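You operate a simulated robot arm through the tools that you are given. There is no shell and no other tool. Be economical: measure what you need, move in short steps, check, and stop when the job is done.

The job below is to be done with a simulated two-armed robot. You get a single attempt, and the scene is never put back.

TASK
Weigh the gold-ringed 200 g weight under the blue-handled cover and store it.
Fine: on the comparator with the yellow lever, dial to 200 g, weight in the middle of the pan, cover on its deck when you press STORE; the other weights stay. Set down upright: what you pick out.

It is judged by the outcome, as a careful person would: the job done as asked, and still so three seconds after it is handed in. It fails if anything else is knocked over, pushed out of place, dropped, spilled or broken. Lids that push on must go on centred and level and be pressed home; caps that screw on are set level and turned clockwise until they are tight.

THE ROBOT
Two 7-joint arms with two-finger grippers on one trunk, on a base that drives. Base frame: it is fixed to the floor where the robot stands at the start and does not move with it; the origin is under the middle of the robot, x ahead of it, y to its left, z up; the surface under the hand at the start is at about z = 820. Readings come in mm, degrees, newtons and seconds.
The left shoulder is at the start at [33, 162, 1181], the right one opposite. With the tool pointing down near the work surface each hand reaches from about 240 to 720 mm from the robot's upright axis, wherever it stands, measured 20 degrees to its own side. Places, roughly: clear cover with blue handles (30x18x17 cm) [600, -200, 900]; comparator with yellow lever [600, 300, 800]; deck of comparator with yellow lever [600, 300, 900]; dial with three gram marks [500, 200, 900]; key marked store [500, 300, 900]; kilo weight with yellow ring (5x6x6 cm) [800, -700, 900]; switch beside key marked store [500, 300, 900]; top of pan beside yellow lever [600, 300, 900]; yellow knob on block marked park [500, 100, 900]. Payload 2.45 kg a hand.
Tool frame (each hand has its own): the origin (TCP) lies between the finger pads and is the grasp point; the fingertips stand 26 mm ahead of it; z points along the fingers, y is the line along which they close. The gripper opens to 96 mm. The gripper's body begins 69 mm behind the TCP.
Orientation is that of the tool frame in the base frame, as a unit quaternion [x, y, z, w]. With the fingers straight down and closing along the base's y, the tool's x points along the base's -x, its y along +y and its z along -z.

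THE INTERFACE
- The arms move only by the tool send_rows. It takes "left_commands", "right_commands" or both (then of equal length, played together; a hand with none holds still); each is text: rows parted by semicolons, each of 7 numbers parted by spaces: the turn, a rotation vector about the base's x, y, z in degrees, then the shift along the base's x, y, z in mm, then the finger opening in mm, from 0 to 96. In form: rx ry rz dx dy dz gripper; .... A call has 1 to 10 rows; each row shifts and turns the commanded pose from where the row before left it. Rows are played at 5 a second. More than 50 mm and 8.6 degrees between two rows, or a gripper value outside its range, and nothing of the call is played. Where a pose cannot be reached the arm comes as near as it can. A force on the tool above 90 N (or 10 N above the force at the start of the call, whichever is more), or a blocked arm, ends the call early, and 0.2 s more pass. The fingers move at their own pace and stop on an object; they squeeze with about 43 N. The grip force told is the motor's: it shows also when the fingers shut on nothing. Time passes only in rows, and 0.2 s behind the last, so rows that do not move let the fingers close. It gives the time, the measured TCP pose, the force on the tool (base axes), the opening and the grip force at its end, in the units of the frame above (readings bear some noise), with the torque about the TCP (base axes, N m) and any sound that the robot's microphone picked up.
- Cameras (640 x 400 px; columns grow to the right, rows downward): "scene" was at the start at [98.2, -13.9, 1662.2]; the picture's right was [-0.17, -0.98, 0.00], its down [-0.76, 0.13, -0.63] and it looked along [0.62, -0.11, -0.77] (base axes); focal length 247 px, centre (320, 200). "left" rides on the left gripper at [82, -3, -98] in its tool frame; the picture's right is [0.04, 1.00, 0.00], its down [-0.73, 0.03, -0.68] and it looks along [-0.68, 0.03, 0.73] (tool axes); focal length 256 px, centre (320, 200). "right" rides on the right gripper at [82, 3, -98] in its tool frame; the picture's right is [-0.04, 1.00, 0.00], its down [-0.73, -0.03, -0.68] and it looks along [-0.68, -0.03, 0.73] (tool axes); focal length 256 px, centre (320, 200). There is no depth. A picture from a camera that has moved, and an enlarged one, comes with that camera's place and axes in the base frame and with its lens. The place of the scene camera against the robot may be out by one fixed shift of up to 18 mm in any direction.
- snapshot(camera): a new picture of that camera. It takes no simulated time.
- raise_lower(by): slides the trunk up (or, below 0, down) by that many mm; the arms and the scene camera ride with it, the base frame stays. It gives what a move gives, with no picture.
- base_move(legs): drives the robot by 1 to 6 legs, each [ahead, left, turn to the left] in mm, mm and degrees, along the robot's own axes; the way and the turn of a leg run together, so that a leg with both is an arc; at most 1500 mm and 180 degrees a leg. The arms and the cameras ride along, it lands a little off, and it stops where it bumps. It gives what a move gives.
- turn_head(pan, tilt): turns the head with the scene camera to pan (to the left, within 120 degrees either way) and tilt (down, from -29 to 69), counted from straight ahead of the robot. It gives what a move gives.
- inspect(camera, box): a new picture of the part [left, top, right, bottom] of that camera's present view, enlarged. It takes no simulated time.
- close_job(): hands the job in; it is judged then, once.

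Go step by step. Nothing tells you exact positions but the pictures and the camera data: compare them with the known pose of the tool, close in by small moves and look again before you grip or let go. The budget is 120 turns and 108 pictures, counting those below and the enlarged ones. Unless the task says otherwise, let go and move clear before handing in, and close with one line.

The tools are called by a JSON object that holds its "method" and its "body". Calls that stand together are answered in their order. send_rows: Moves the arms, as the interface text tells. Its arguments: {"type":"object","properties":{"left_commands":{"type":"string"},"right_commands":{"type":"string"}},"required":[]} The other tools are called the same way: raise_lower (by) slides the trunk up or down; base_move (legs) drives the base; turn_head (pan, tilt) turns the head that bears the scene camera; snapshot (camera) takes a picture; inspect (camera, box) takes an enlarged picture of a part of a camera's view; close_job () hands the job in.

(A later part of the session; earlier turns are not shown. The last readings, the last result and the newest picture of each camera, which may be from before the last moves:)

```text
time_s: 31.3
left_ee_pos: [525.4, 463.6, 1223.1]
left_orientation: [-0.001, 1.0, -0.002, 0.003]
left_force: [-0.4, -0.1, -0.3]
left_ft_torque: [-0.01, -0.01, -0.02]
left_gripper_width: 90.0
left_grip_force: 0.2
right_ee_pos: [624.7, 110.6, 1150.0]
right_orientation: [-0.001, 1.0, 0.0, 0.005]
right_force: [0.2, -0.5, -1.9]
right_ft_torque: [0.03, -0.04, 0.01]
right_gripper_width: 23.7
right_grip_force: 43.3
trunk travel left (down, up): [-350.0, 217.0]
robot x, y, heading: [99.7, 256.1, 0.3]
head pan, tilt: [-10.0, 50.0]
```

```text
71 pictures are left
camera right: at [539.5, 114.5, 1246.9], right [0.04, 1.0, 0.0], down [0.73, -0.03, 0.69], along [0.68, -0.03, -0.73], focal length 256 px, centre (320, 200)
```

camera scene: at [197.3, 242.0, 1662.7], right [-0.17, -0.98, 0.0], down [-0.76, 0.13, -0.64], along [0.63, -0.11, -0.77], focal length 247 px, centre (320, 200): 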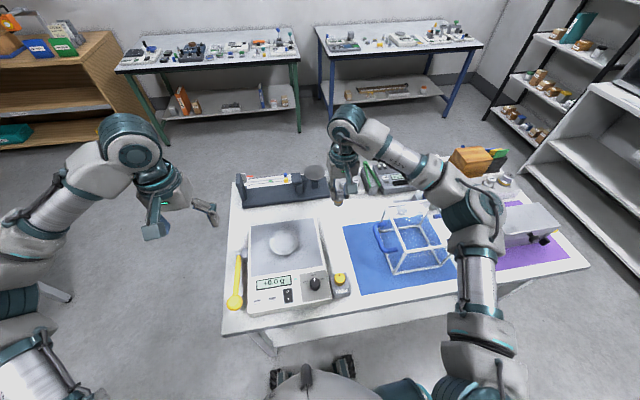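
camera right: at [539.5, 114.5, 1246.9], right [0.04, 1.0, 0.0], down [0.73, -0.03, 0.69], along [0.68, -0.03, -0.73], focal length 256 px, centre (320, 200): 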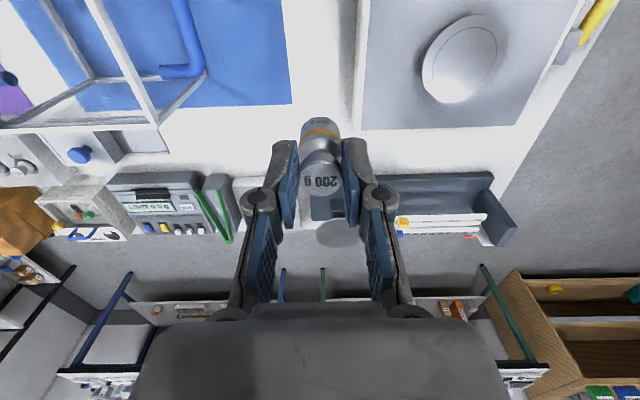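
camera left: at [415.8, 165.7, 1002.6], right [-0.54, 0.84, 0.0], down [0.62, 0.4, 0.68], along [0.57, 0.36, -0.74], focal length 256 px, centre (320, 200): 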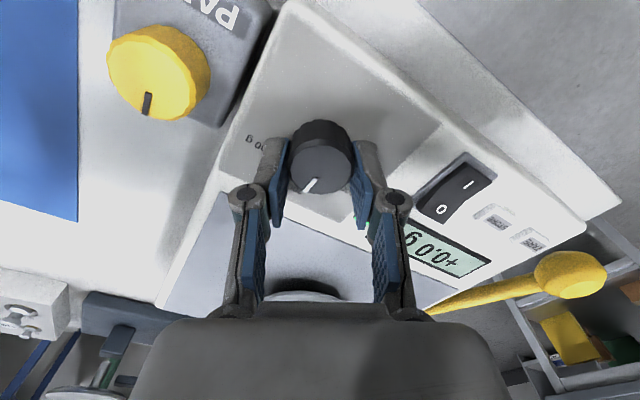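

Pan centre is at about (635, 286). I bring the weight over near it, high, and look again.

{"method": "send_rows", "body": {"right_commands": "0 0 0 0 40 -10 15;0 0 0 0 40 -15 15;0 0 0 0 40 -15 15;0 0 0 0 40 -15 15;0 0 0 0 15 -15 15;0 0 0 0 0 -20 15;0 0 0 0 0 0 15;0 0 0 0 0 0 15"}}

{"method": "snapshot", "body": {"camera": "right"}}

```text
time_s: 33.1
left_ee_pos: [525.5, 465.1, 1223.0]
left_orientation: [-0.002, 1.0, -0.002, 0.003]
left_force: [-0.1, -0.4, 0.0]
left_ft_torque: [-0.02, -0.04, -0.01]
left_gripper_width: 90.2
left_grip_force: 0.1
right_ee_pos: [624.5, 286.0, 1060.1]
right_orientation: [-0.001, 1.0, 0.0, 0.005]
right_force: [0.0, -0.2, -1.9]
right_ft_torque: [0.01, 0.0, 0.01]
right_gripper_width: 23.9
right_grip_force: 42.7
trunk travel left (down, up): [-350.0, 217.0]
robot x, y, heading: [97.5, 258.0, 0.2]
head pan, tilt: [-10.0, 50.0]
```

```text
70 pictures are left
camera right: at [539.2, 290.2, 1156.7], right [0.04, 1.0, 0.0], down [0.73, -0.03, 0.69], along [0.69, -0.03, -0.73], focal length 256 px, centre (320, 200)
```

right: 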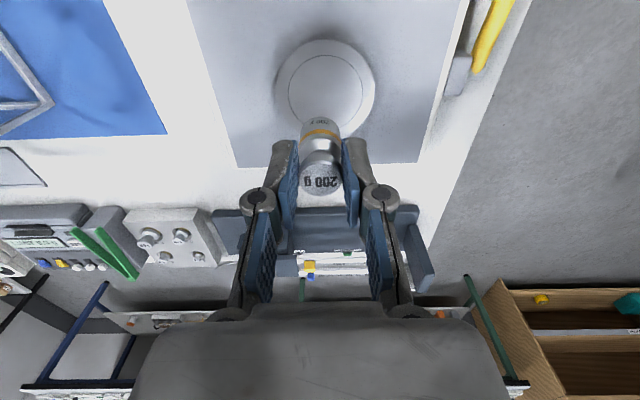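

Adjust toward the pan centre and descend to about 970.

{"method": "send_rows", "body": {"right_commands": "0 0 0 4 2.5 -30 15;0 0 0 4 2 -30 15;0 0 0 0 0 -30 15;0 0 0 0 0 0 15;0 0 0 0 0 0 15"}}

{"method": "snapshot", "body": {"camera": "right"}}

{"method": "inspect", "body": {"camera": "right", "box": [224, 80, 416, 200]}}

```text
time_s: 34.3
left_ee_pos: [525.9, 463.2, 1223.5]
left_orientation: [-0.002, 1.0, -0.002, 0.003]
left_force: [-0.1, 0.0, -0.5]
left_ft_torque: [0.0, 0.01, 0.0]
left_gripper_width: 90.3
left_grip_force: 0.0
right_ee_pos: [632.6, 290.4, 971.2]
right_orientation: [-0.001, 1.0, -0.001, 0.005]
right_force: [0.3, -0.7, -2.6]
right_ft_torque: [0.0, 0.0, -0.02]
right_gripper_width: 23.7
right_grip_force: 43.2
trunk travel left (down, up): [-350.0, 217.0]
robot x, y, heading: [99.0, 258.7, 0.1]
head pan, tilt: [-10.0, 50.0]
```

```text
69 pictures are left
camera right: at [547.8, 294.5, 1066.7], right [0.04, 1.0, 0.0], down [0.73, -0.03, 0.69], along [0.68, -0.03, -0.73], focal length 256 px, centre (320, 200)
```

right: 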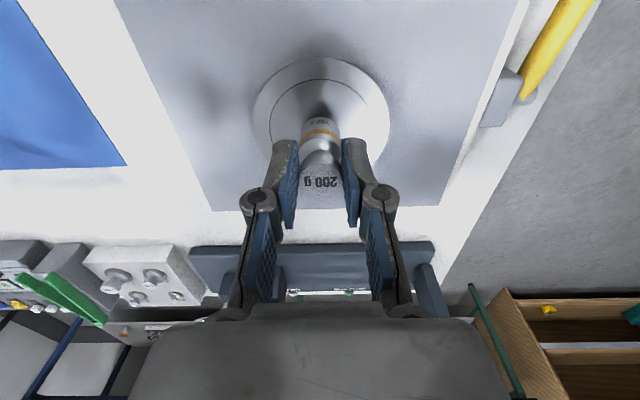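

```text
3.33 times, centred on (320, 140) of right
camera zoom: at [547.8, 294.5, 1066.7], right [0.04, 1.0, 0.0], down [0.73, -0.03, 0.69], along [0.68, -0.03, -0.73], focal length 853 px, centre (320, 400)
```

zoom: 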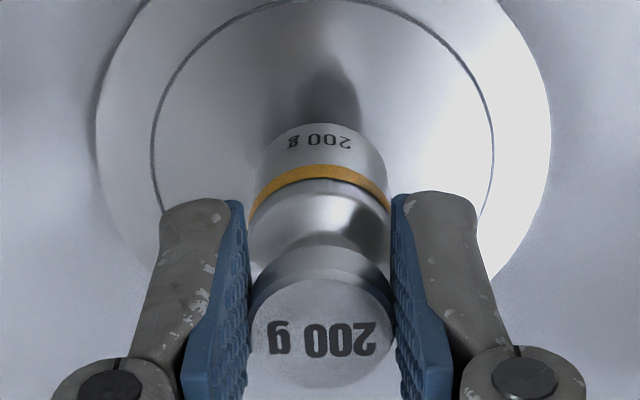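

Lateral alignment is good. I'll descend in small steps until just above the pan.

{"method": "send_rows", "body": {"right_commands": "0 0 0 0 0 -10 15;0 0 0 0 0 -8 15;0 0 0 0 0 0 15;0 0 0 0 0 0 15"}}

{"method": "inspect", "body": {"camera": "right", "box": [224, 80, 416, 200]}}

```text
time_s: 35.3
left_ee_pos: [523.8, 464.7, 1223.0]
left_orientation: [-0.003, 1.0, -0.001, 0.004]
left_force: [0.1, 0.1, 0.8]
left_ft_torque: [-0.02, 0.01, 0.0]
left_gripper_width: 90.0
left_grip_force: 0.1
right_ee_pos: [630.0, 291.4, 953.6]
right_orientation: [-0.001, 1.0, 0.0, 0.007]
right_force: [7.9, 0.4, 30.1]
right_ft_torque: [0.0, -0.48, -0.02]
right_gripper_width: 23.8
right_grip_force: 42.9
trunk travel left (down, up): [-350.0, 217.0]
robot x, y, heading: [98.8, 260.9, -0.0]
head pan, tilt: [-10.0, 50.0]
```

```text
3.33 times, centred on (320, 140) of right
camera zoom: at [546.5, 294.4, 1050.9], right [0.04, 1.0, 0.0], down [0.72, -0.03, 0.69], along [0.69, -0.03, -0.72], focal length 853 px, centre (320, 400)
```

zoom: 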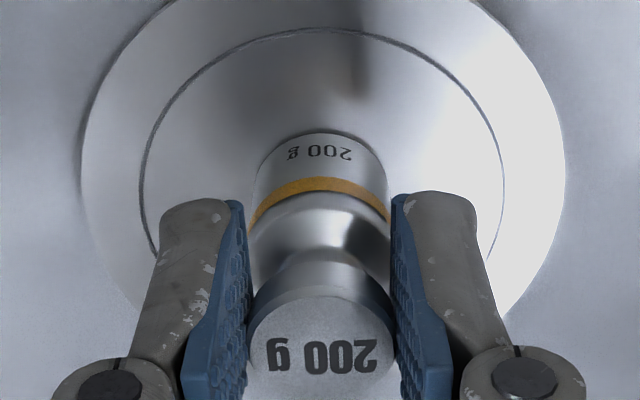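

It already touched the pan (30 N). It sits a couple of mm too far in x, so I lift a little, shift (−2.5, +1), and set it down softly.

{"method": "send_rows", "body": {"right_commands": "0 0 0 0 0 10 15;0 0 0 -2.5 1 0 15;0 0 0 0 0 0 15;0 0 0 0 0 0 15"}}

{"method": "inspect", "body": {"camera": "right", "box": [224, 80, 416, 200]}}

```text
time_s: 36.3
left_ee_pos: [525.9, 463.6, 1222.7]
left_orientation: [-0.002, 1.0, -0.001, 0.002]
left_force: [-0.6, 0.5, -0.6]
left_ft_torque: [-0.03, 0.01, 0.01]
left_gripper_width: 89.8
left_grip_force: 0.1
right_ee_pos: [628.5, 292.6, 960.8]
right_orientation: [-0.001, 1.0, -0.001, 0.004]
right_force: [-0.2, -1.1, -2.6]
right_ft_torque: [-0.01, -0.03, 0.05]
right_gripper_width: 23.5
right_grip_force: 43.5
trunk travel left (down, up): [-350.0, 217.0]
robot x, y, heading: [97.5, 254.1, 0.2]
head pan, tilt: [-10.0, 50.0]
```

```text
3.33 times, centred on (320, 140) of right
camera zoom: at [544.9, 295.6, 1058.6], right [0.04, 1.0, 0.0], down [0.73, -0.03, 0.68], along [0.68, -0.03, -0.73], focal length 853 px, centre (320, 400)
```

zoom: 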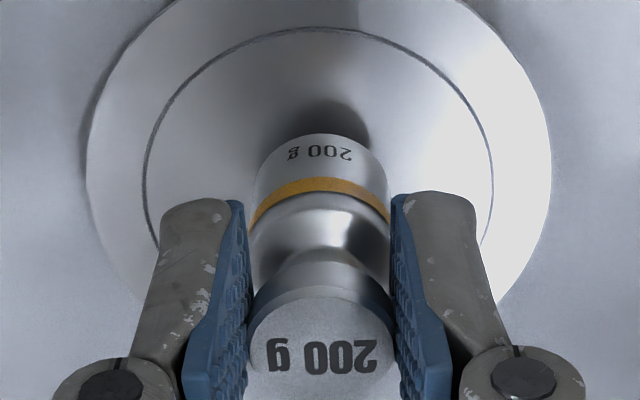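

Centred left-right now. Lower the last few mm and check force.

{"method": "send_rows", "body": {"right_commands": "0 0 0 0 0 -3 15;0 0 0 0 0 -2 15;0 0 0 0 0 0 15"}}

{"method": "inspect", "body": {"camera": "right", "box": [224, 80, 416, 200]}}

```text
time_s: 37.1
left_ee_pos: [526.3, 464.4, 1223.3]
left_orientation: [-0.001, 1.0, -0.002, 0.004]
left_force: [0.1, 0.7, 0.0]
left_ft_torque: [0.01, 0.01, -0.03]
left_gripper_width: 89.9
left_grip_force: 0.0
right_ee_pos: [629.1, 291.7, 956.7]
right_orientation: [-0.001, 1.0, 0.0, 0.004]
right_force: [0.0, -0.5, -1.7]
right_ft_torque: [0.01, 0.03, 0.04]
right_gripper_width: 23.5
right_grip_force: 43.6
trunk travel left (down, up): [-350.0, 217.0]
robot x, y, heading: [99.6, 258.3, 0.3]
head pan, tilt: [-10.0, 50.0]
```

```text
3.33 times, centred on (320, 140) of right
camera zoom: at [544.7, 295.6, 1054.1], right [0.04, 1.0, 0.0], down [0.73, -0.03, 0.69], along [0.68, -0.03, -0.73], focal length 853 px, centre (320, 400)
```

zoom: 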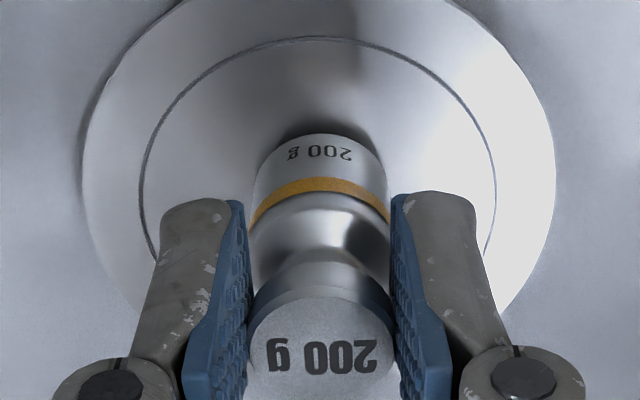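

Just above the pan and well centred; 2 mm more then release.

{"method": "send_rows", "body": {"right_commands": "0 0 0 0 0 -2 15;0 0 0 0 0 -1 15;0 0 0 0 0 0 15"}}

```text
time_s: 37.9
left_ee_pos: [526.1, 463.1, 1223.5]
left_orientation: [-0.002, 1.0, -0.001, 0.004]
left_force: [0.5, -0.2, -0.6]
left_ft_torque: [0.02, 0.01, -0.01]
left_gripper_width: 90.1
left_grip_force: 0.0
right_ee_pos: [629.2, 293.6, 955.9]
right_orientation: [-0.001, 1.0, -0.001, 0.004]
right_force: [0.5, -0.4, 1.5]
right_ft_torque: [-0.03, -0.05, -0.01]
right_gripper_width: 23.9
right_grip_force: 43.0
trunk travel left (down, up): [-350.0, 217.0]
robot x, y, heading: [98.6, 256.7, 0.3]
head pan, tilt: [-10.0, 50.0]
```

Light contact: force rose from −2 to +1.5 N. Open the fingers and rise.

{"method": "send_rows", "body": {"right_commands": "0 0 0 0 0 -1 15;0 0 0 0 0 0 30;0 0 0 0 0 0 45;0 0 0 0 0 0 50;0 0 0 0 0 15 50;0 0 0 0 0 25 50;0 0 0 0 0 40 50;0 0 0 0 0 40 50;0 0 0 0 0 0 50"}}

{"method": "inspect", "body": {"camera": "right", "box": [160, 0, 480, 200]}}

{"method": "inspect", "body": {"camera": "scene", "box": [210, 200, 370, 320]}}

```text
time_s: 39.9
left_ee_pos: [524.9, 464.4, 1222.6]
left_orientation: [-0.002, 1.0, -0.001, 0.003]
left_force: [-0.4, 0.6, -0.3]
left_ft_torque: [0.01, 0.03, -0.06]
left_gripper_width: 90.4
left_grip_force: 0.0
right_ee_pos: [628.6, 291.9, 1072.1]
right_orientation: [-0.001, 1.0, -0.001, 0.005]
right_force: [-0.1, -0.8, 0.8]
right_ft_torque: [0.01, 0.01, -0.01]
right_gripper_width: 50.1
right_grip_force: 0.1
trunk travel left (down, up): [-350.0, 217.0]
robot x, y, heading: [97.8, 258.2, 0.3]
head pan, tilt: [-10.0, 50.0]
```

```text
2.00 times, centred on (320, 100) of right
camera zoom: at [544.9, 295.9, 1169.4], right [0.04, 1.0, 0.0], down [0.73, -0.03, 0.69], along [0.68, -0.03, -0.73], focal length 512 px, centre (320, 400)
```

zoom: 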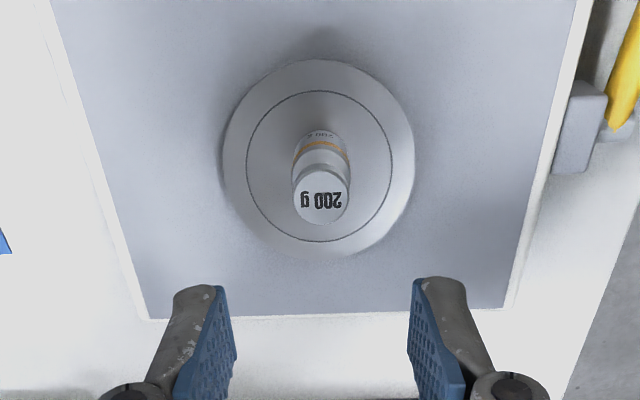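

```text
3.33 times, centred on (290, 260) of scene
camera zoom: at [197.5, 244.3, 1662.7], right [-0.17, -0.98, 0.0], down [-0.76, 0.13, -0.64], along [0.63, -0.11, -0.77], focal length 823 px, centre (420, 0)
```

zoom: 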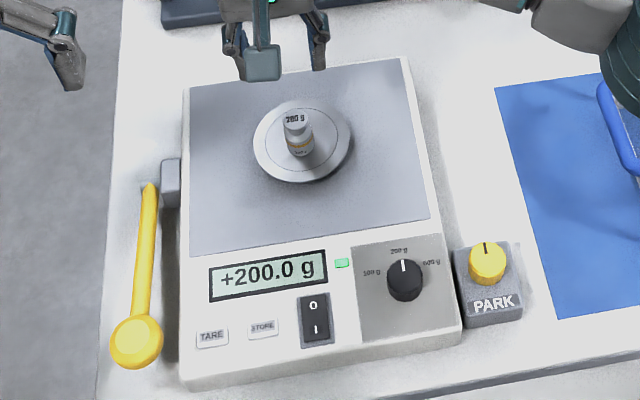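

The display reads +200.0 g. I'll check the centring more tightly, as it looks a few mm off towards the robot.

{"method": "inspect", "body": {"camera": "right", "box": [264, 22, 376, 92]}}

{"method": "inspect", "body": {"camera": "scene", "box": [268, 220, 300, 250]}}

```text
5.71 times, centred on (320, 57) of right
camera zoom: at [544.9, 295.9, 1169.4], right [0.04, 1.0, 0.0], down [0.73, -0.03, 0.69], along [0.68, -0.03, -0.73], focal length 1463 px, centre (320, 1017)
```

zoom: 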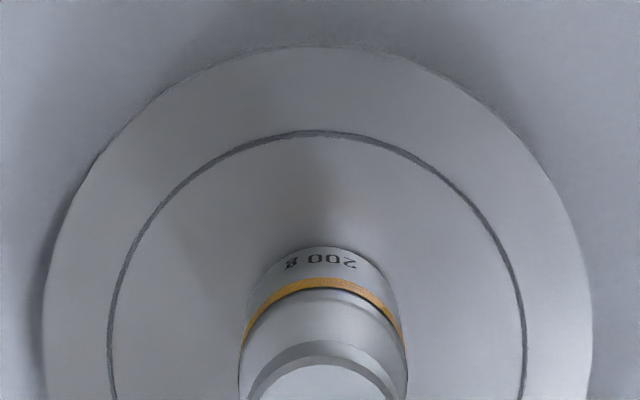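

```text
13.33 times, centred on (284, 235) of scene
camera zoom: at [197.5, 244.3, 1662.7], right [-0.17, -0.98, 0.0], down [-0.76, 0.13, -0.64], along [0.63, -0.11, -0.77], focal length 3294 px, centre (800, -267)
```

zoom: 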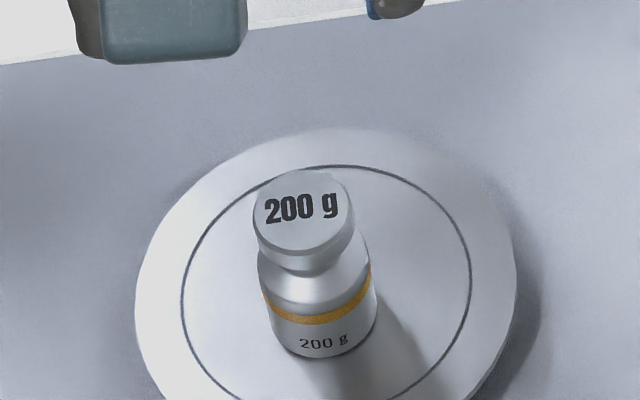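

The weight is about 7–8 mm short of centre in x. I'll regrasp it the same way, lift slightly, shift +7.5 mm, and set down.

{"method": "send_rows", "body": {"right_commands": "0 0 0 0 0 -40 50;0 0 0 0 0 -40 50;0 0 0 0 0 -20 50;0 0 0 0 0 -12 50;0 0 0 0 0 0 50"}}

{"method": "snapshot", "body": {"camera": "right"}}

```text
time_s: 41.1
left_ee_pos: [526.2, 465.4, 1222.2]
left_orientation: [-0.002, 1.0, -0.002, 0.002]
left_force: [0.3, 0.5, 0.1]
left_ft_torque: [-0.01, 0.01, 0.02]
left_gripper_width: 90.0
left_grip_force: 0.1
right_ee_pos: [628.6, 292.6, 960.8]
right_orientation: [-0.002, 1.0, -0.001, 0.005]
right_force: [0.1, -0.1, 0.4]
right_ft_torque: [0.01, 0.01, 0.02]
right_gripper_width: 49.9
right_grip_force: 0.1
trunk travel left (down, up): [-350.0, 217.0]
robot x, y, heading: [98.3, 257.9, -0.0]
head pan, tilt: [-10.0, 50.0]
```

```text
60 pictures are left
camera right: at [544.9, 295.7, 1057.5], right [0.04, 1.0, 0.0], down [0.73, -0.03, 0.69], along [0.69, -0.03, -0.73], focal length 256 px, centre (320, 200)
```

right: 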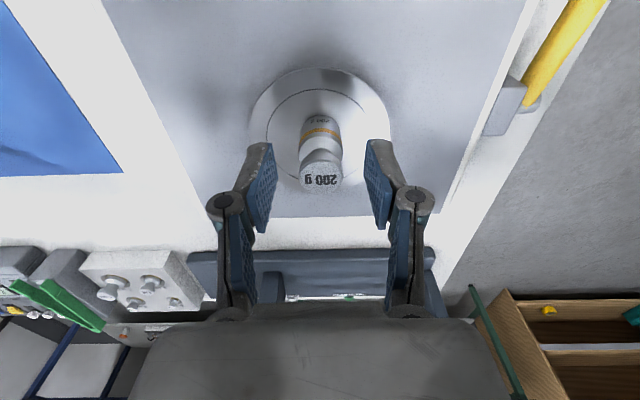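

Fingers straddle the knob. Close, lift, shift and stop just above the pan for checking.

{"method": "send_rows", "body": {"right_commands": "0 0 0 3 0 -3 50;0 0 0 0 0 0 30;0 0 0 0 0 0 15;0 0 0 0 0 0 15;0 0 0 0 0 4 15;0 0 0 2.5 -0.7 3 15;0 0 0 2.5 0 0 15;0 0 0 2.5 0 0 15;0 0 0 0 0 -3 15;0 0 0 0 0 0 15"}}

{"method": "inspect", "body": {"camera": "right", "box": [224, 80, 416, 200]}}

{"method": "inspect", "body": {"camera": "scene", "box": [262, 215, 310, 260]}}

```text
time_s: 43.3
left_ee_pos: [526.7, 464.5, 1223.1]
left_orientation: [-0.002, 1.0, -0.002, 0.003]
left_force: [0.7, 0.7, 0.3]
left_ft_torque: [0.0, -0.01, -0.02]
left_gripper_width: 89.9
left_grip_force: 0.1
right_ee_pos: [638.8, 291.5, 961.3]
right_orientation: [-0.001, 1.0, -0.001, 0.004]
right_force: [-0.7, 0.1, -1.6]
right_ft_torque: [-0.04, -0.01, -0.01]
right_gripper_width: 24.2
right_grip_force: 43.0
trunk travel left (down, up): [-350.0, 217.0]
robot x, y, heading: [97.9, 259.9, 0.1]
head pan, tilt: [-10.0, 50.0]
```

```text
3.33 times, centred on (320, 140) of right
camera zoom: at [555.1, 294.8, 1058.6], right [0.04, 1.0, 0.0], down [0.73, -0.03, 0.69], along [0.68, -0.03, -0.73], focal length 853 px, centre (320, 400)
```

zoom: 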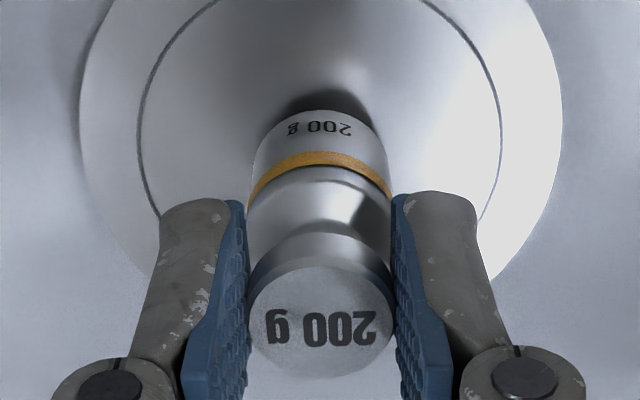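

```text
8.89 times, centred on (286, 238) of scene
camera zoom: at [197.5, 244.2, 1662.7], right [-0.17, -0.98, 0.0], down [-0.76, 0.13, -0.64], along [0.63, -0.11, -0.77], focal length 2196 px, centre (622, -133)
```

zoom: 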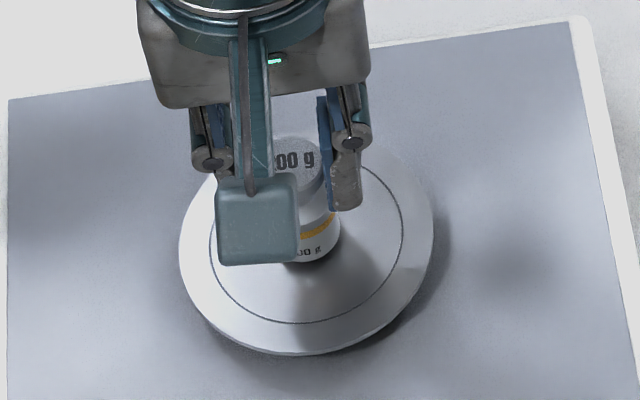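

Now it looks central. Lower gently and release.

{"method": "send_rows", "body": {"right_commands": "0 0 0 0 0 -3 15;0 0 0 0 0 -2 15;0 0 0 0 0 -1 15;0 0 0 0 0 0 15"}}

```text
time_s: 44.3
left_ee_pos: [524.2, 464.1, 1224.6]
left_orientation: [-0.001, 1.0, -0.001, 0.004]
left_force: [0.0, -0.4, -0.3]
left_ft_torque: [0.02, -0.02, -0.05]
left_gripper_width: 89.9
left_grip_force: 0.0
right_ee_pos: [640.1, 291.0, 956.7]
right_orientation: [-0.001, 1.0, 0.0, 0.006]
right_force: [2.8, -0.6, 13.2]
right_ft_torque: [-0.1, -0.08, 0.0]
right_gripper_width: 23.9
right_grip_force: 42.9
trunk travel left (down, up): [-350.0, 217.0]
robot x, y, heading: [94.1, 257.5, 0.4]
head pan, tilt: [-10.0, 50.0]
```

{"method": "send_rows", "body": {"right_commands": "0 0 0 0 0 1.5 15;0 0 0 0 0 0 30;0 0 0 0 0 0 45;0 0 0 0 0 0 50;0 0 0 0 0 15 50;0 0 0 0 0 25 50;0 0 0 0 0 40 50;0 0 0 0 0 40 50;0 0 0 0 -40 20 50;0 0 0 0 -40 0 50"}}

{"method": "inspect", "body": {"camera": "scene", "box": [254, 205, 318, 260]}}

{"method": "inspect", "body": {"camera": "right", "box": [320, 0, 480, 110]}}

```text
time_s: 46.5
left_ee_pos: [524.8, 460.3, 1224.4]
left_orientation: [-0.002, 1.0, 0.0, 0.002]
left_force: [-0.1, 0.2, 0.2]
left_ft_torque: [-0.01, -0.02, 0.0]
left_gripper_width: 90.0
left_grip_force: 0.0
right_ee_pos: [638.6, 209.3, 1096.0]
right_orientation: [-0.001, 1.0, 0.001, 0.005]
right_force: [0.4, 0.1, 0.3]
right_ft_torque: [0.0, 0.02, 0.02]
right_gripper_width: 50.1
right_grip_force: 0.1
trunk travel left (down, up): [-350.0, 217.0]
robot x, y, heading: [96.4, 257.1, -0.2]
head pan, tilt: [-10.0, 50.0]
```

```text
7.27 times, centred on (286, 232) of scene
camera zoom: at [197.2, 237.8, 1662.7], right [-0.17, -0.99, 0.0], down [-0.76, 0.13, -0.64], along [0.63, -0.11, -0.77], focal length 1796 px, centre (567, -36)
```

zoom: 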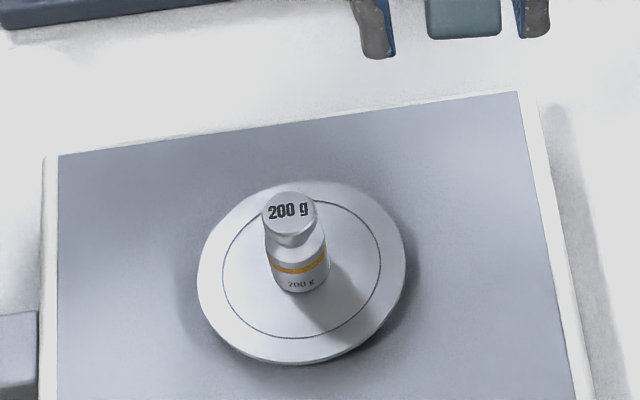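

```text
3.64 times, centred on (400, 55) of right
camera zoom: at [554.9, 211.8, 1193.1], right [0.04, 1.0, 0.0], down [0.73, -0.03, 0.68], along [0.68, -0.02, -0.73], focal length 931 px, centre (29, 727)
```

zoom: 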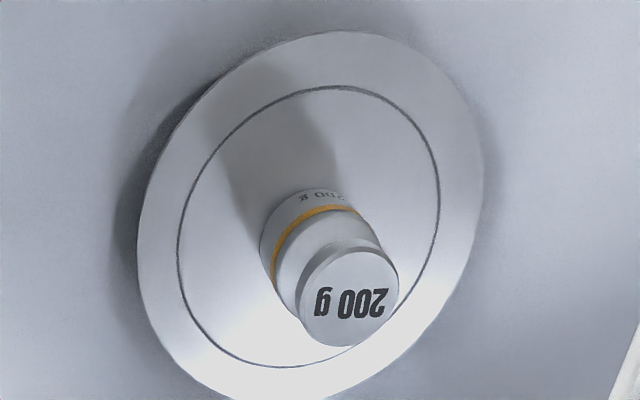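

The weight is now centred on the pan. Next the cover: I'll set both hands high and symmetric, then drive right to stand before the cover.

{"method": "send_rows", "body": {"left_commands": "0 0 0 0 -15 -10 90;0 0 0 0 -15 -10 90;0 0 0 0 -15 -10 90;0 0 0 0 -13 -10 90;0 0 0 0 0 0 90", "right_commands": "0 0 0 -25 -24 25 90;0 0 0 -25 -24 25 90;0 0 0 -25 -24 25 90;0 0 0 -25 -25 12 90;0 0 0 -10 0 0 90"}}

{"method": "base_move", "body": {"legs": [[0, -455, 0]]}}

{"method": "send_rows", "body": {"right_commands": "0 0 0 0 0 0 90;0 0 0 0 0 0 90;0 0 0 0 0 0 90;0 0 0 0 0 0 90;0 0 0 0 0 0 90;0 0 0 0 0 0 90"}}

{"method": "turn_head", "body": {"pan": 0, "tilt": 55}}

{"method": "snapshot", "body": {"camera": "scene"}}

{"method": "snapshot", "body": {"camera": "right"}}

{"method": "snapshot", "body": {"camera": "left"}}

```text
time_s: 47.7
left_ee_pos: [526.6, 403.8, 1183.8]
left_orientation: [-0.001, 1.0, -0.001, 0.003]
left_force: [0.2, 0.7, 0.4]
left_ft_torque: [0.01, 0.0, -0.02]
left_gripper_width: 90.1
left_grip_force: 0.0
right_ee_pos: [528.3, 113.0, 1185.1]
right_orientation: [-0.001, 1.0, 0.0, 0.005]
right_force: [-0.4, -0.3, 1.2]
right_ft_torque: [0.0, -0.02, 0.0]
right_gripper_width: 89.9
right_grip_force: 0.0
trunk travel left (down, up): [-350.0, 217.0]
robot x, y, heading: [95.7, 259.8, 0.1]
head pan, tilt: [-10.0, 50.0]
```

```text
time_s: 50.5
left_ee_pos: [526.2, -45.4, 1182.5]
left_orientation: [-0.001, 1.0, -0.002, 0.003]
left_force: [0.3, -0.9, 0.4]
left_ft_torque: [0.02, 0.03, 0.0]
left_gripper_width: 89.9
left_grip_force: 0.1
right_ee_pos: [530.3, -336.8, 1184.5]
right_orientation: [0.0, 1.0, -0.001, 0.004]
right_force: [0.3, 0.4, 0.4]
right_ft_torque: [-0.03, -0.01, 0.02]
right_gripper_width: 89.9
right_grip_force: 0.1
trunk travel left (down, up): [-350.0, 217.0]
robot x, y, heading: [96.4, -192.5, -0.2]
head pan, tilt: [-10.0, 50.0]
```

```text
time_s: 51.9
left_ee_pos: [523.3, -43.1, 1184.5]
left_orientation: [-0.001, 1.0, -0.002, 0.005]
left_force: [1.2, -0.9, -0.8]
left_ft_torque: [0.01, 0.01, 0.01]
left_gripper_width: 89.9
left_grip_force: 0.0
right_ee_pos: [525.9, -333.8, 1187.0]
right_orientation: [0.0, 1.0, -0.002, 0.006]
right_force: [0.4, -0.3, 0.1]
right_ft_torque: [-0.01, 0.01, 0.02]
right_gripper_width: 90.0
right_grip_force: 0.0
trunk travel left (down, up): [-350.0, 217.0]
robot x, y, heading: [99.1, -191.5, 0.1]
head pan, tilt: [-10.0, 50.0]
```

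```text
time_s: 52.6
left_ee_pos: [523.4, -38.7, 1183.8]
left_orientation: [-0.001, 1.0, -0.005, 0.005]
left_force: [0.1, 0.8, -0.8]
left_ft_torque: [-0.05, 0.01, -0.01]
left_gripper_width: 90.1
left_grip_force: 0.0
right_ee_pos: [525.9, -328.5, 1186.3]
right_orientation: [0.0, 1.0, -0.004, 0.006]
right_force: [-0.2, -0.1, 0.0]
right_ft_torque: [-0.04, -0.01, 0.0]
right_gripper_width: 89.8
right_grip_force: 0.1
trunk travel left (down, up): [-350.0, 217.0]
robot x, y, heading: [101.6, -197.2, 0.2]
head pan, tilt: [0.0, 55.0]
```

```text
55 pictures are left
camera scene: at [193.0, -189.9, 1656.3], right [0.0, -1.0, 0.0], down [-0.82, 0.0, -0.57], along [0.57, 0.0, -0.82], focal length 247 px, centre (320, 200)
```

scene: 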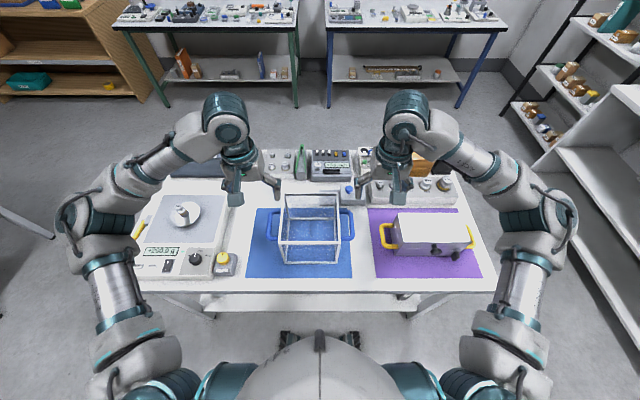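

```text
54 pictures are left
camera right: at [441.1, -325.7, 1283.2], right [0.04, 1.0, -0.01], down [0.73, -0.03, 0.69], along [0.69, -0.03, -0.73], focal length 256 px, centre (320, 200)
```

right: 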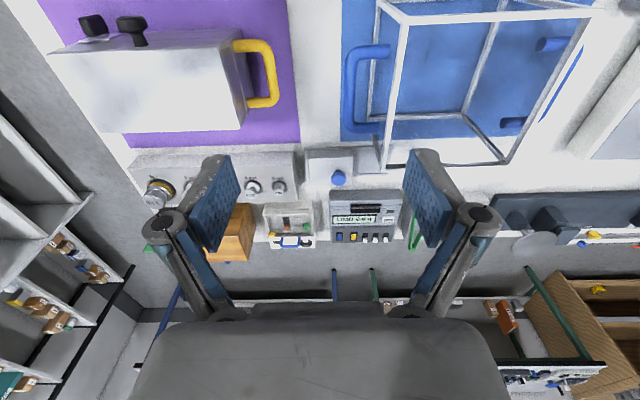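

```text
53 pictures are left
camera left: at [441.1, -42.3, 1282.4], right [-0.04, 1.0, -0.01], down [0.73, 0.04, 0.69], along [0.69, 0.02, -0.73], focal length 256 px, centre (320, 200)
```

left: 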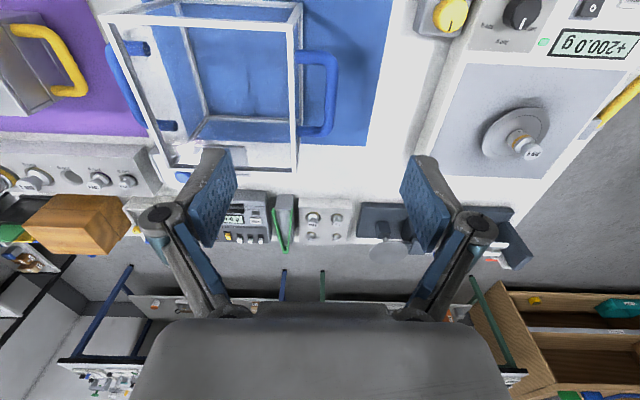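

The cover spans roughly x 490–673 with its handle bars at y≈−19 and −292, height ≈940. I bring both hands lower over the handles and look again.

{"method": "send_rows", "body": {"left_commands": "0 0 0 10 4 -27 40;0 0 0 10 4 -27 40;0 0 0 10 4 -27 40;0 0 0 10 4 -27 40;0 0 0 7 4 -26 40;0 0 0 0 0 0 40;0 0 0 0 0 0 40;0 0 0 0 0 0 40;0 0 0 0 0 0 40;0 0 0 0 0 0 40", "right_commands": "0 0 0 10 7 -27 40;0 0 0 10 7 -27 40;0 0 0 10 7 -27 40;0 0 0 10 8 -27 40;0 0 0 4 8 -28 40;0 0 0 0 0 0 40;0 0 0 0 0 0 40;0 0 0 0 0 0 40;0 0 0 0 0 0 40;0 0 0 0 0 0 40"}}

{"method": "snapshot", "body": {"camera": "left"}}

{"method": "snapshot", "body": {"camera": "right"}}

```text
time_s: 54.8
left_ee_pos: [570.2, -21.7, 1052.1]
left_orientation: [0.0, 1.0, -0.003, 0.004]
left_force: [0.6, 0.6, 0.0]
left_ft_torque: [0.02, -0.03, -0.03]
left_gripper_width: 40.1
left_grip_force: 0.1
right_ee_pos: [568.8, -296.9, 1050.9]
right_orientation: [0.001, 1.0, -0.001, 0.005]
right_force: [-0.2, 0.5, 0.2]
right_ft_torque: [0.0, 0.01, 0.01]
right_gripper_width: 40.2
right_grip_force: 0.0
trunk travel left (down, up): [-350.0, 217.0]
robot x, y, heading: [96.5, -190.9, -0.2]
head pan, tilt: [0.0, 55.0]
```

```text
52 pictures are left
camera left: at [488.1, -26.2, 1149.2], right [-0.04, 1.0, -0.01], down [0.73, 0.04, 0.69], along [0.69, 0.02, -0.73], focal length 256 px, centre (320, 200)
```

left: 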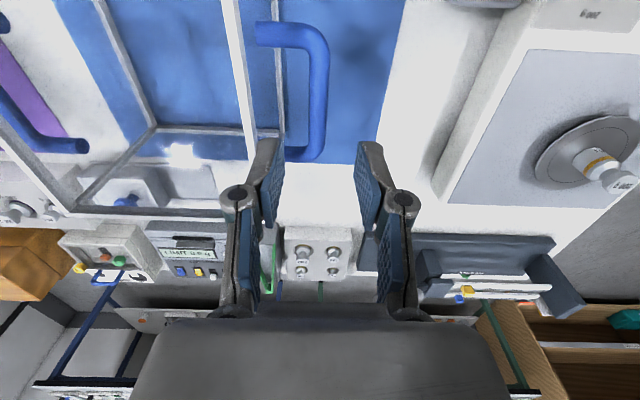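

```text
51 pictures are left
camera right: at [485.5, -292.8, 1146.9], right [0.04, 1.0, 0.0], down [0.73, -0.03, 0.69], along [0.69, -0.03, -0.73], focal length 256 px, centre (320, 200)
```

right: 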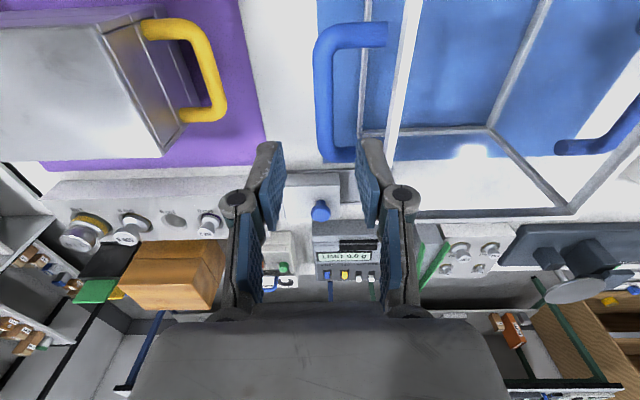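

Bars at y ≈ −28 and −292, x centre ≈ 575, z ≈ 945. I align and descend to just above the bars.

{"method": "send_rows", "body": {"left_commands": "0 0 0 2 -3 -20 36;0 0 0 2 -3 -20 36;0 0 0 0 0 -20 36;0 0 0 0 0 0 36;0 0 0 0 0 0 36", "right_commands": "0 0 0 2 2 -20 36;0 0 0 3 2 -20 36;0 0 0 0 0 -20 36;0 0 0 0 0 0 36;0 0 0 0 0 0 36"}}

{"method": "snapshot", "body": {"camera": "left"}}

{"method": "snapshot", "body": {"camera": "right"}}

```text
time_s: 56.0
left_ee_pos: [574.5, -28.0, 990.7]
left_orientation: [-0.001, 1.0, -0.004, 0.004]
left_force: [0.2, 0.3, -1.4]
left_ft_torque: [-0.01, 0.01, -0.01]
left_gripper_width: 36.0
left_grip_force: 0.1
right_ee_pos: [575.9, -293.3, 990.2]
right_orientation: [0.0, 1.0, -0.002, 0.006]
right_force: [0.0, -0.8, 0.2]
right_ft_torque: [0.01, -0.01, 0.01]
right_gripper_width: 35.9
right_grip_force: 0.0
trunk travel left (down, up): [-350.0, 217.0]
robot x, y, heading: [98.5, -191.4, 0.1]
head pan, tilt: [0.0, 55.0]
```

```text
50 pictures are left
camera left: at [491.8, -32.4, 1089.1], right [-0.04, 1.0, -0.01], down [0.73, 0.04, 0.69], along [0.69, 0.02, -0.73], focal length 256 px, centre (320, 200)
```

left: 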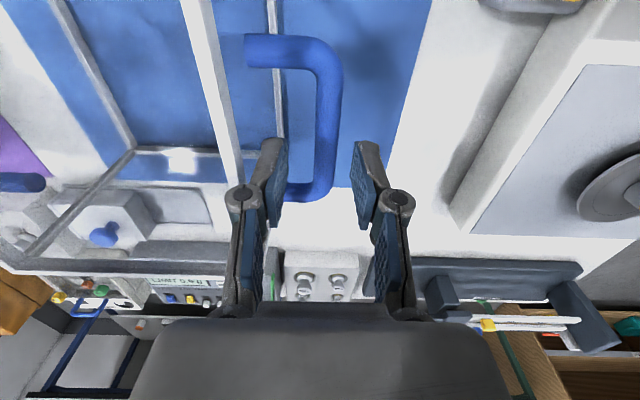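

```text
49 pictures are left
camera right: at [490.4, -289.5, 1086.3], right [0.04, 1.0, 0.0], down [0.73, -0.03, 0.69], along [0.69, -0.03, -0.73], focal length 256 px, centre (320, 200)
```

right: 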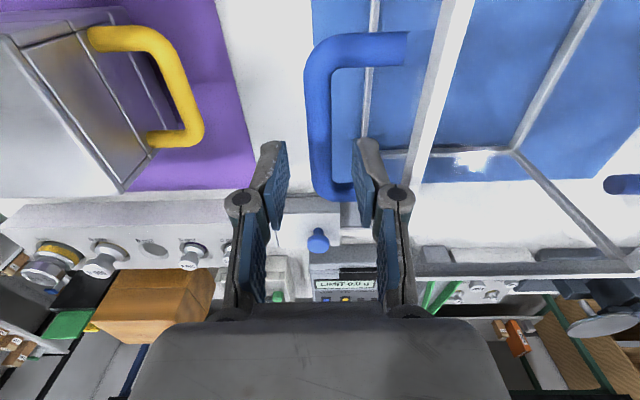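

The left hand needs +5.5 mm in y. Correct and descend to about 950, then check.

{"method": "send_rows", "body": {"left_commands": "0 0 0 0 3 -10 36;0 0 0 0 2.5 -15 36;0 0 0 0 0 -15 36;0 0 0 0 0 0 36;0 0 0 0 0 0 36", "right_commands": "0 0 0 0 0 -10 36;0 0 0 0 0 -15 36;0 0 0 0 0 -15 36;0 0 0 0 0 0 36;0 0 0 0 0 0 36"}}

{"method": "snapshot", "body": {"camera": "left"}}

{"method": "snapshot", "body": {"camera": "right"}}

```text
time_s: 57.2
left_ee_pos: [573.9, -23.3, 951.1]
left_orientation: [-0.001, 1.0, -0.004, 0.004]
left_force: [1.1, 0.1, -0.6]
left_ft_torque: [0.0, -0.01, -0.01]
left_gripper_width: 36.1
left_grip_force: 0.0
right_ee_pos: [574.5, -292.6, 950.0]
right_orientation: [0.0, 1.0, -0.002, 0.006]
right_force: [-0.3, -0.3, -0.2]
right_ft_torque: [0.06, -0.03, 0.0]
right_gripper_width: 36.1
right_grip_force: 0.1
trunk travel left (down, up): [-350.0, 217.0]
robot x, y, heading: [96.7, -191.2, -0.1]
head pan, tilt: [0.0, 55.0]
```

```text
48 pictures are left
camera left: at [492.0, -26.6, 1048.8], right [-0.04, 1.0, -0.01], down [0.73, 0.04, 0.69], along [0.69, 0.02, -0.73], focal length 256 px, centre (320, 200)
```

left: 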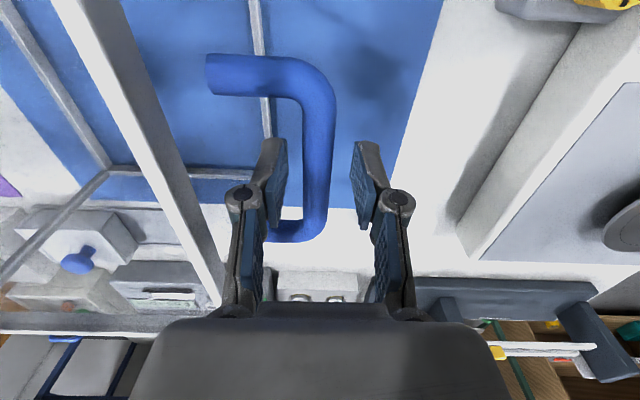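

```text
47 pictures are left
camera right: at [489.9, -289.7, 1046.2], right [0.04, 1.0, 0.0], down [0.73, -0.03, 0.69], along [0.69, -0.03, -0.73], focal length 256 px, centre (320, 200)
```

right: 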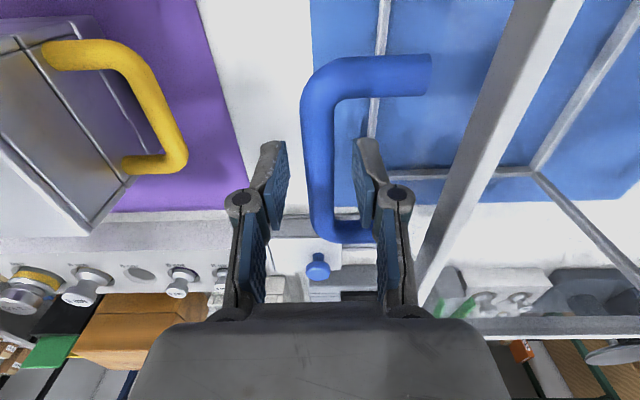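

Both bars sit between the fingers, ~10 mm below the TCP. Close both hands.

{"method": "send_rows", "body": {"left_commands": "0 0 0 0 0 -2 36;0 0 0 0 0 0 20;0 0 0 0 0 0 8;0 0 0 0 0 0 8;0 0 0 0 0 0 8", "right_commands": "0 0 0 0 0 -2 36;0 0 0 0 0 0 20;0 0 0 0 0 0 8;0 0 0 0 0 0 8;0 0 0 0 0 0 8"}}

```text
time_s: 58.4
left_ee_pos: [573.8, -23.5, 947.9]
left_orientation: [0.0, 1.0, -0.005, 0.004]
left_force: [-0.3, -12.6, -0.2]
left_ft_torque: [-0.17, -0.11, -0.04]
left_gripper_width: 14.9
left_grip_force: 41.6
right_ee_pos: [574.7, -293.1, 947.6]
right_orientation: [-0.001, 1.0, -0.001, 0.006]
right_force: [0.4, 11.9, -0.7]
right_ft_torque: [0.18, -0.03, -0.04]
right_gripper_width: 14.7
right_grip_force: 40.9
trunk travel left (down, up): [-350.0, 217.0]
robot x, y, heading: [96.7, -194.4, 0.1]
head pan, tilt: [0.0, 55.0]
```

Both bars held (15 mm). Relieve the sideways tension slightly and lift 40 mm slowly.

{"method": "send_rows", "body": {"left_commands": "0 0 0 0 -1 2 8;0 0 0 0 0 6 8;0 0 0 0 0 8 8;0 0 0 0 0 10 8;0 0 0 0 0 12 8;0 0 0 0 0 0 8", "right_commands": "0 0 0 0 1 2 8;0 0 0 0 0 6 8;0 0 0 0 0 8 8;0 0 0 0 0 10 8;0 0 0 0 0 12 8;0 0 0 0 0 0 8"}}

{"method": "snapshot", "body": {"camera": "scene"}}

```text
time_s: 59.8
left_ee_pos: [574.0, -24.0, 985.5]
left_orientation: [-0.002, 1.0, -0.002, 0.004]
left_force: [-0.8, 0.8, -3.9]
left_ft_torque: [0.03, 0.01, -0.2]
left_gripper_width: 14.6
left_grip_force: 41.1
right_ee_pos: [573.5, -292.2, 986.9]
right_orientation: [0.001, 1.0, -0.002, 0.006]
right_force: [0.8, -1.3, -3.8]
right_ft_torque: [0.01, 0.04, -0.01]
right_gripper_width: 14.9
right_grip_force: 41.0
trunk travel left (down, up): [-350.0, 217.0]
robot x, y, heading: [99.8, -195.7, -0.2]
head pan, tilt: [0.0, 55.0]
```

```text
46 pictures are left
camera scene: at [195.0, -194.7, 1656.1], right [0.0, -1.0, 0.0], down [-0.82, 0.0, -0.57], along [0.57, 0.0, -0.82], focal length 247 px, centre (320, 200)
```

scene: 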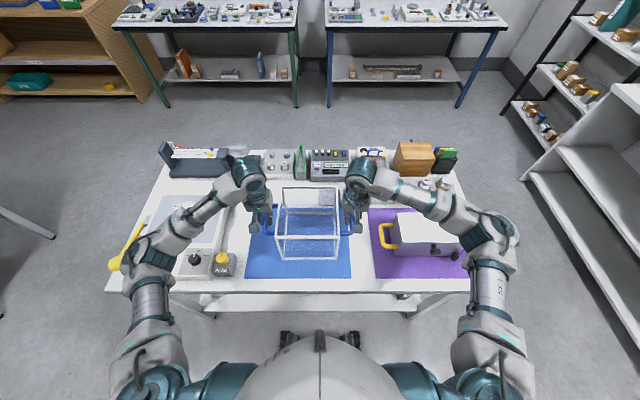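

The cover is lifted (~0.8 kg). I raise it 150 mm to clear the weight and the display, then drive left.

{"method": "send_rows", "body": {"left_commands": "0 0 0 0 0 15 8;0 0 0 0 0 20 8;0 0 0 0 0 20 8;0 0 0 0 0 20 8;0 0 0 0 0 20 8;0 0 0 0 0 20 8;0 0 0 0 0 20 8;0 0 0 0 0 15 8;0 0 0 0 0 0 8", "right_commands": "0 0 0 0 0 15 8;0 0 0 0 0 20 8;0 0 0 0 0 20 8;0 0 0 0 0 20 8;0 0 0 0 0 20 8;0 0 0 0 0 20 8;0 0 0 0 0 20 8;0 0 0 0 0 15 8;0 0 0 0 0 0 8"}}

{"method": "base_move", "body": {"legs": [[0, 225, 0], [0, 225, 0]]}}

{"method": "send_rows", "body": {"left_commands": "0 0 0 0 0 0 8;0 0 0 0 0 0 8;0 0 0 0 0 0 8;0 0 0 0 0 0 8;0 0 0 0 0 0 8;0 0 0 0 0 0 8;0 0 0 0 0 0 8;0 0 0 0 0 0 8;0 0 0 0 0 0 8"}}

{"method": "snapshot", "body": {"camera": "scene"}}

{"method": "snapshot", "body": {"camera": "left"}}

{"method": "snapshot", "body": {"camera": "right"}}

```text
time_s: 61.8
left_ee_pos: [574.8, -22.4, 1136.1]
left_orientation: [-0.001, 1.0, -0.003, 0.004]
left_force: [0.4, 7.6, -4.2]
left_ft_torque: [0.06, 0.07, -0.1]
left_gripper_width: 15.0
left_grip_force: 41.7
right_ee_pos: [575.5, -291.0, 1136.5]
right_orientation: [0.0, 1.0, -0.002, 0.005]
right_force: [1.0, -6.8, -4.2]
right_ft_torque: [-0.01, -0.04, 0.05]
right_gripper_width: 14.9
right_grip_force: 41.0
trunk travel left (down, up): [-350.0, 217.0]
robot x, y, heading: [100.1, -192.9, -0.1]
head pan, tilt: [0.0, 55.0]
```

```text
time_s: 64.8
left_ee_pos: [574.7, 430.1, 1136.0]
left_orientation: [-0.001, 1.0, -0.003, 0.004]
left_force: [-1.4, 10.5, -4.5]
left_ft_torque: [0.16, -0.02, -0.1]
left_gripper_width: 14.6
left_grip_force: 40.7
right_ee_pos: [575.9, 161.4, 1135.8]
right_orientation: [0.001, 1.0, -0.002, 0.005]
right_force: [-1.1, -9.0, -3.9]
right_ft_torque: [-0.05, 0.08, 0.0]
right_gripper_width: 14.8
right_grip_force: 40.9
trunk travel left (down, up): [-350.0, 217.0]
robot x, y, heading: [98.1, 263.7, -0.2]
head pan, tilt: [0.0, 55.0]
```

```text
time_s: 66.8
left_ee_pos: [570.1, 430.5, 1138.2]
left_orientation: [-0.001, 1.0, -0.002, 0.006]
left_force: [0.0, 0.2, -3.9]
left_ft_torque: [-0.01, 0.01, -0.1]
left_gripper_width: 15.1
left_grip_force: 40.8
right_ee_pos: [570.7, 161.5, 1139.1]
right_orientation: [0.001, 1.0, -0.003, 0.009]
right_force: [0.6, -0.8, -4.0]
right_ft_torque: [0.01, 0.01, 0.07]
right_gripper_width: 14.7
right_grip_force: 40.8
trunk travel left (down, up): [-350.0, 217.0]
robot x, y, heading: [98.1, 260.6, 0.1]
head pan, tilt: [0.0, 55.0]
```

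```text
45 pictures are left
camera scene: at [195.1, 259.0, 1656.1], right [0.0, -1.0, 0.0], down [-0.82, 0.0, -0.57], along [0.57, 0.0, -0.82], focal length 247 px, centre (320, 200)
```

scene: 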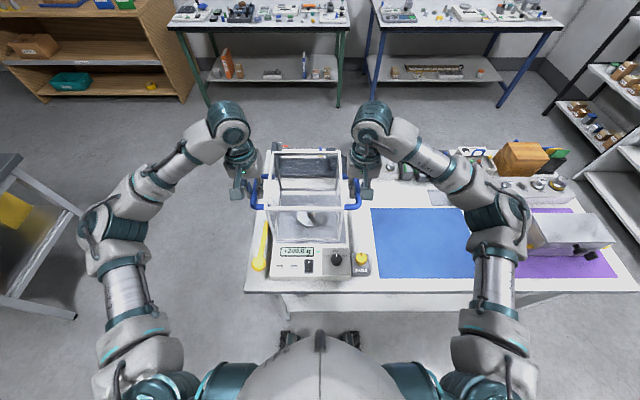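

```text
44 pictures are left
camera left: at [488.4, 426.7, 1236.5], right [-0.04, 1.0, -0.01], down [0.72, 0.03, 0.69], along [0.69, 0.02, -0.73], focal length 256 px, centre (320, 200)
```

left: 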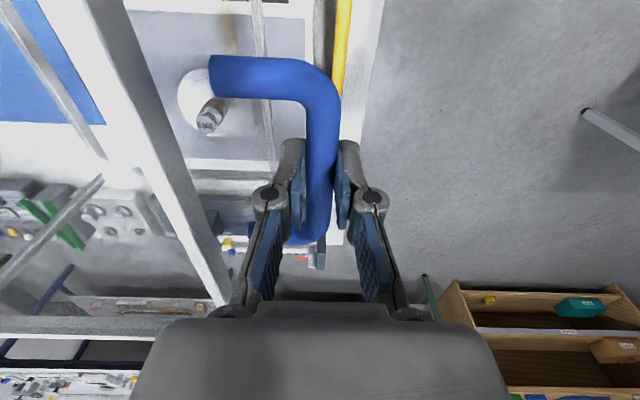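

```text
43 pictures are left
camera right: at [486.3, 165.9, 1234.5], right [0.04, 1.0, 0.0], down [0.72, -0.03, 0.69], along [0.69, -0.03, -0.72], focal length 256 px, centre (320, 200)
```

right: 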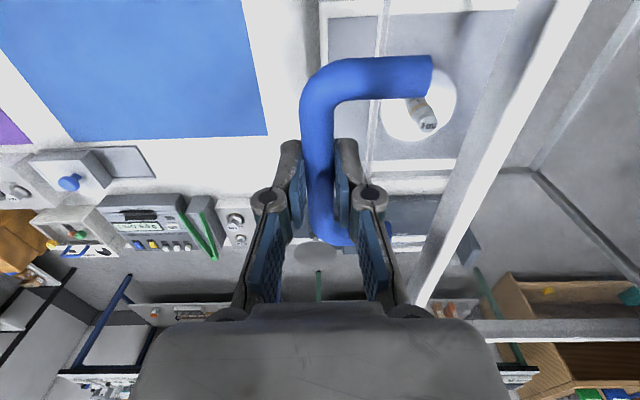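

Cover now hangs with its centre at y≈296, x≈571. I move it forward 66 mm and right 4.5 mm, still high, and check against the deck.

{"method": "send_rows", "body": {"left_commands": "0 0 0 11 -1.5 0 8;0 0 0 11 -1.5 0 8;0 0 0 11 -1.5 0 8;0 0 0 11 0 0 8;0 0 0 11 0 -10 8;0 0 0 11 0 -10 8;0 0 0 0 0 -10 8;0 0 0 0 0 0 8;0 0 0 0 0 0 8;0 0 0 0 0 0 8", "right_commands": "0 0 0 11 -1.5 0 8;0 0 0 11 -1.5 0 8;0 0 0 11 -1.5 0 8;0 0 0 11 0 0 8;0 0 0 11 0 -10 8;0 0 0 11 0 -10 8;0 0 0 0 0 -10 8;0 0 0 0 0 0 8;0 0 0 0 0 0 8;0 0 0 0 0 0 8"}}

{"method": "inspect", "body": {"camera": "scene", "box": [230, 130, 390, 280]}}

{"method": "snapshot", "body": {"camera": "right"}}

```text
time_s: 69.0
left_ee_pos: [637.5, 425.7, 1108.7]
left_orientation: [-0.001, 1.0, -0.002, 0.006]
left_force: [-1.7, -3.3, -4.2]
left_ft_torque: [-0.05, -0.04, -0.09]
left_gripper_width: 15.1
left_grip_force: 41.4
right_ee_pos: [637.1, 156.3, 1109.0]
right_orientation: [0.001, 1.0, -0.002, 0.008]
right_force: [0.3, 2.8, -3.9]
right_ft_torque: [0.07, 0.06, -0.05]
right_gripper_width: 15.0
right_grip_force: 41.0
trunk travel left (down, up): [-350.0, 217.0]
robot x, y, heading: [98.9, 261.6, 0.0]
head pan, tilt: [0.0, 55.0]
```

```text
2.67 times, centred on (310, 205) of scene
camera zoom: at [196.0, 258.9, 1656.1], right [0.0, -1.0, 0.0], down [-0.82, 0.0, -0.57], along [0.57, 0.0, -0.82], focal length 659 px, centre (347, 187)
```

zoom: 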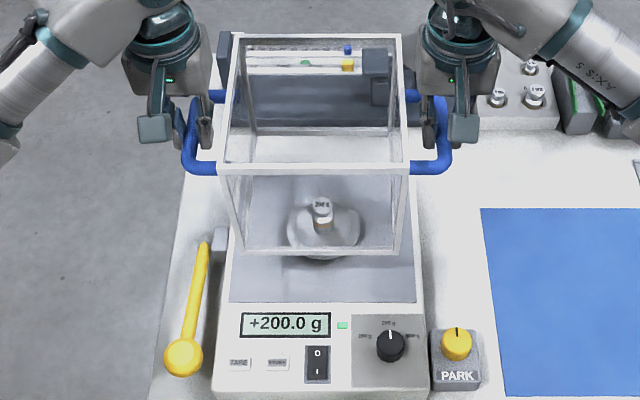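

```text
41 pictures are left
camera right: at [552.4, 161.2, 1205.0], right [0.04, 1.0, 0.0], down [0.72, -0.03, 0.69], along [0.69, -0.03, -0.72], focal length 256 px, centre (320, 200)
```

right: 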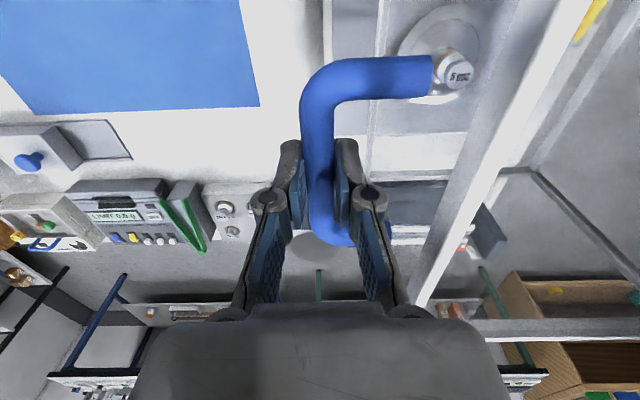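

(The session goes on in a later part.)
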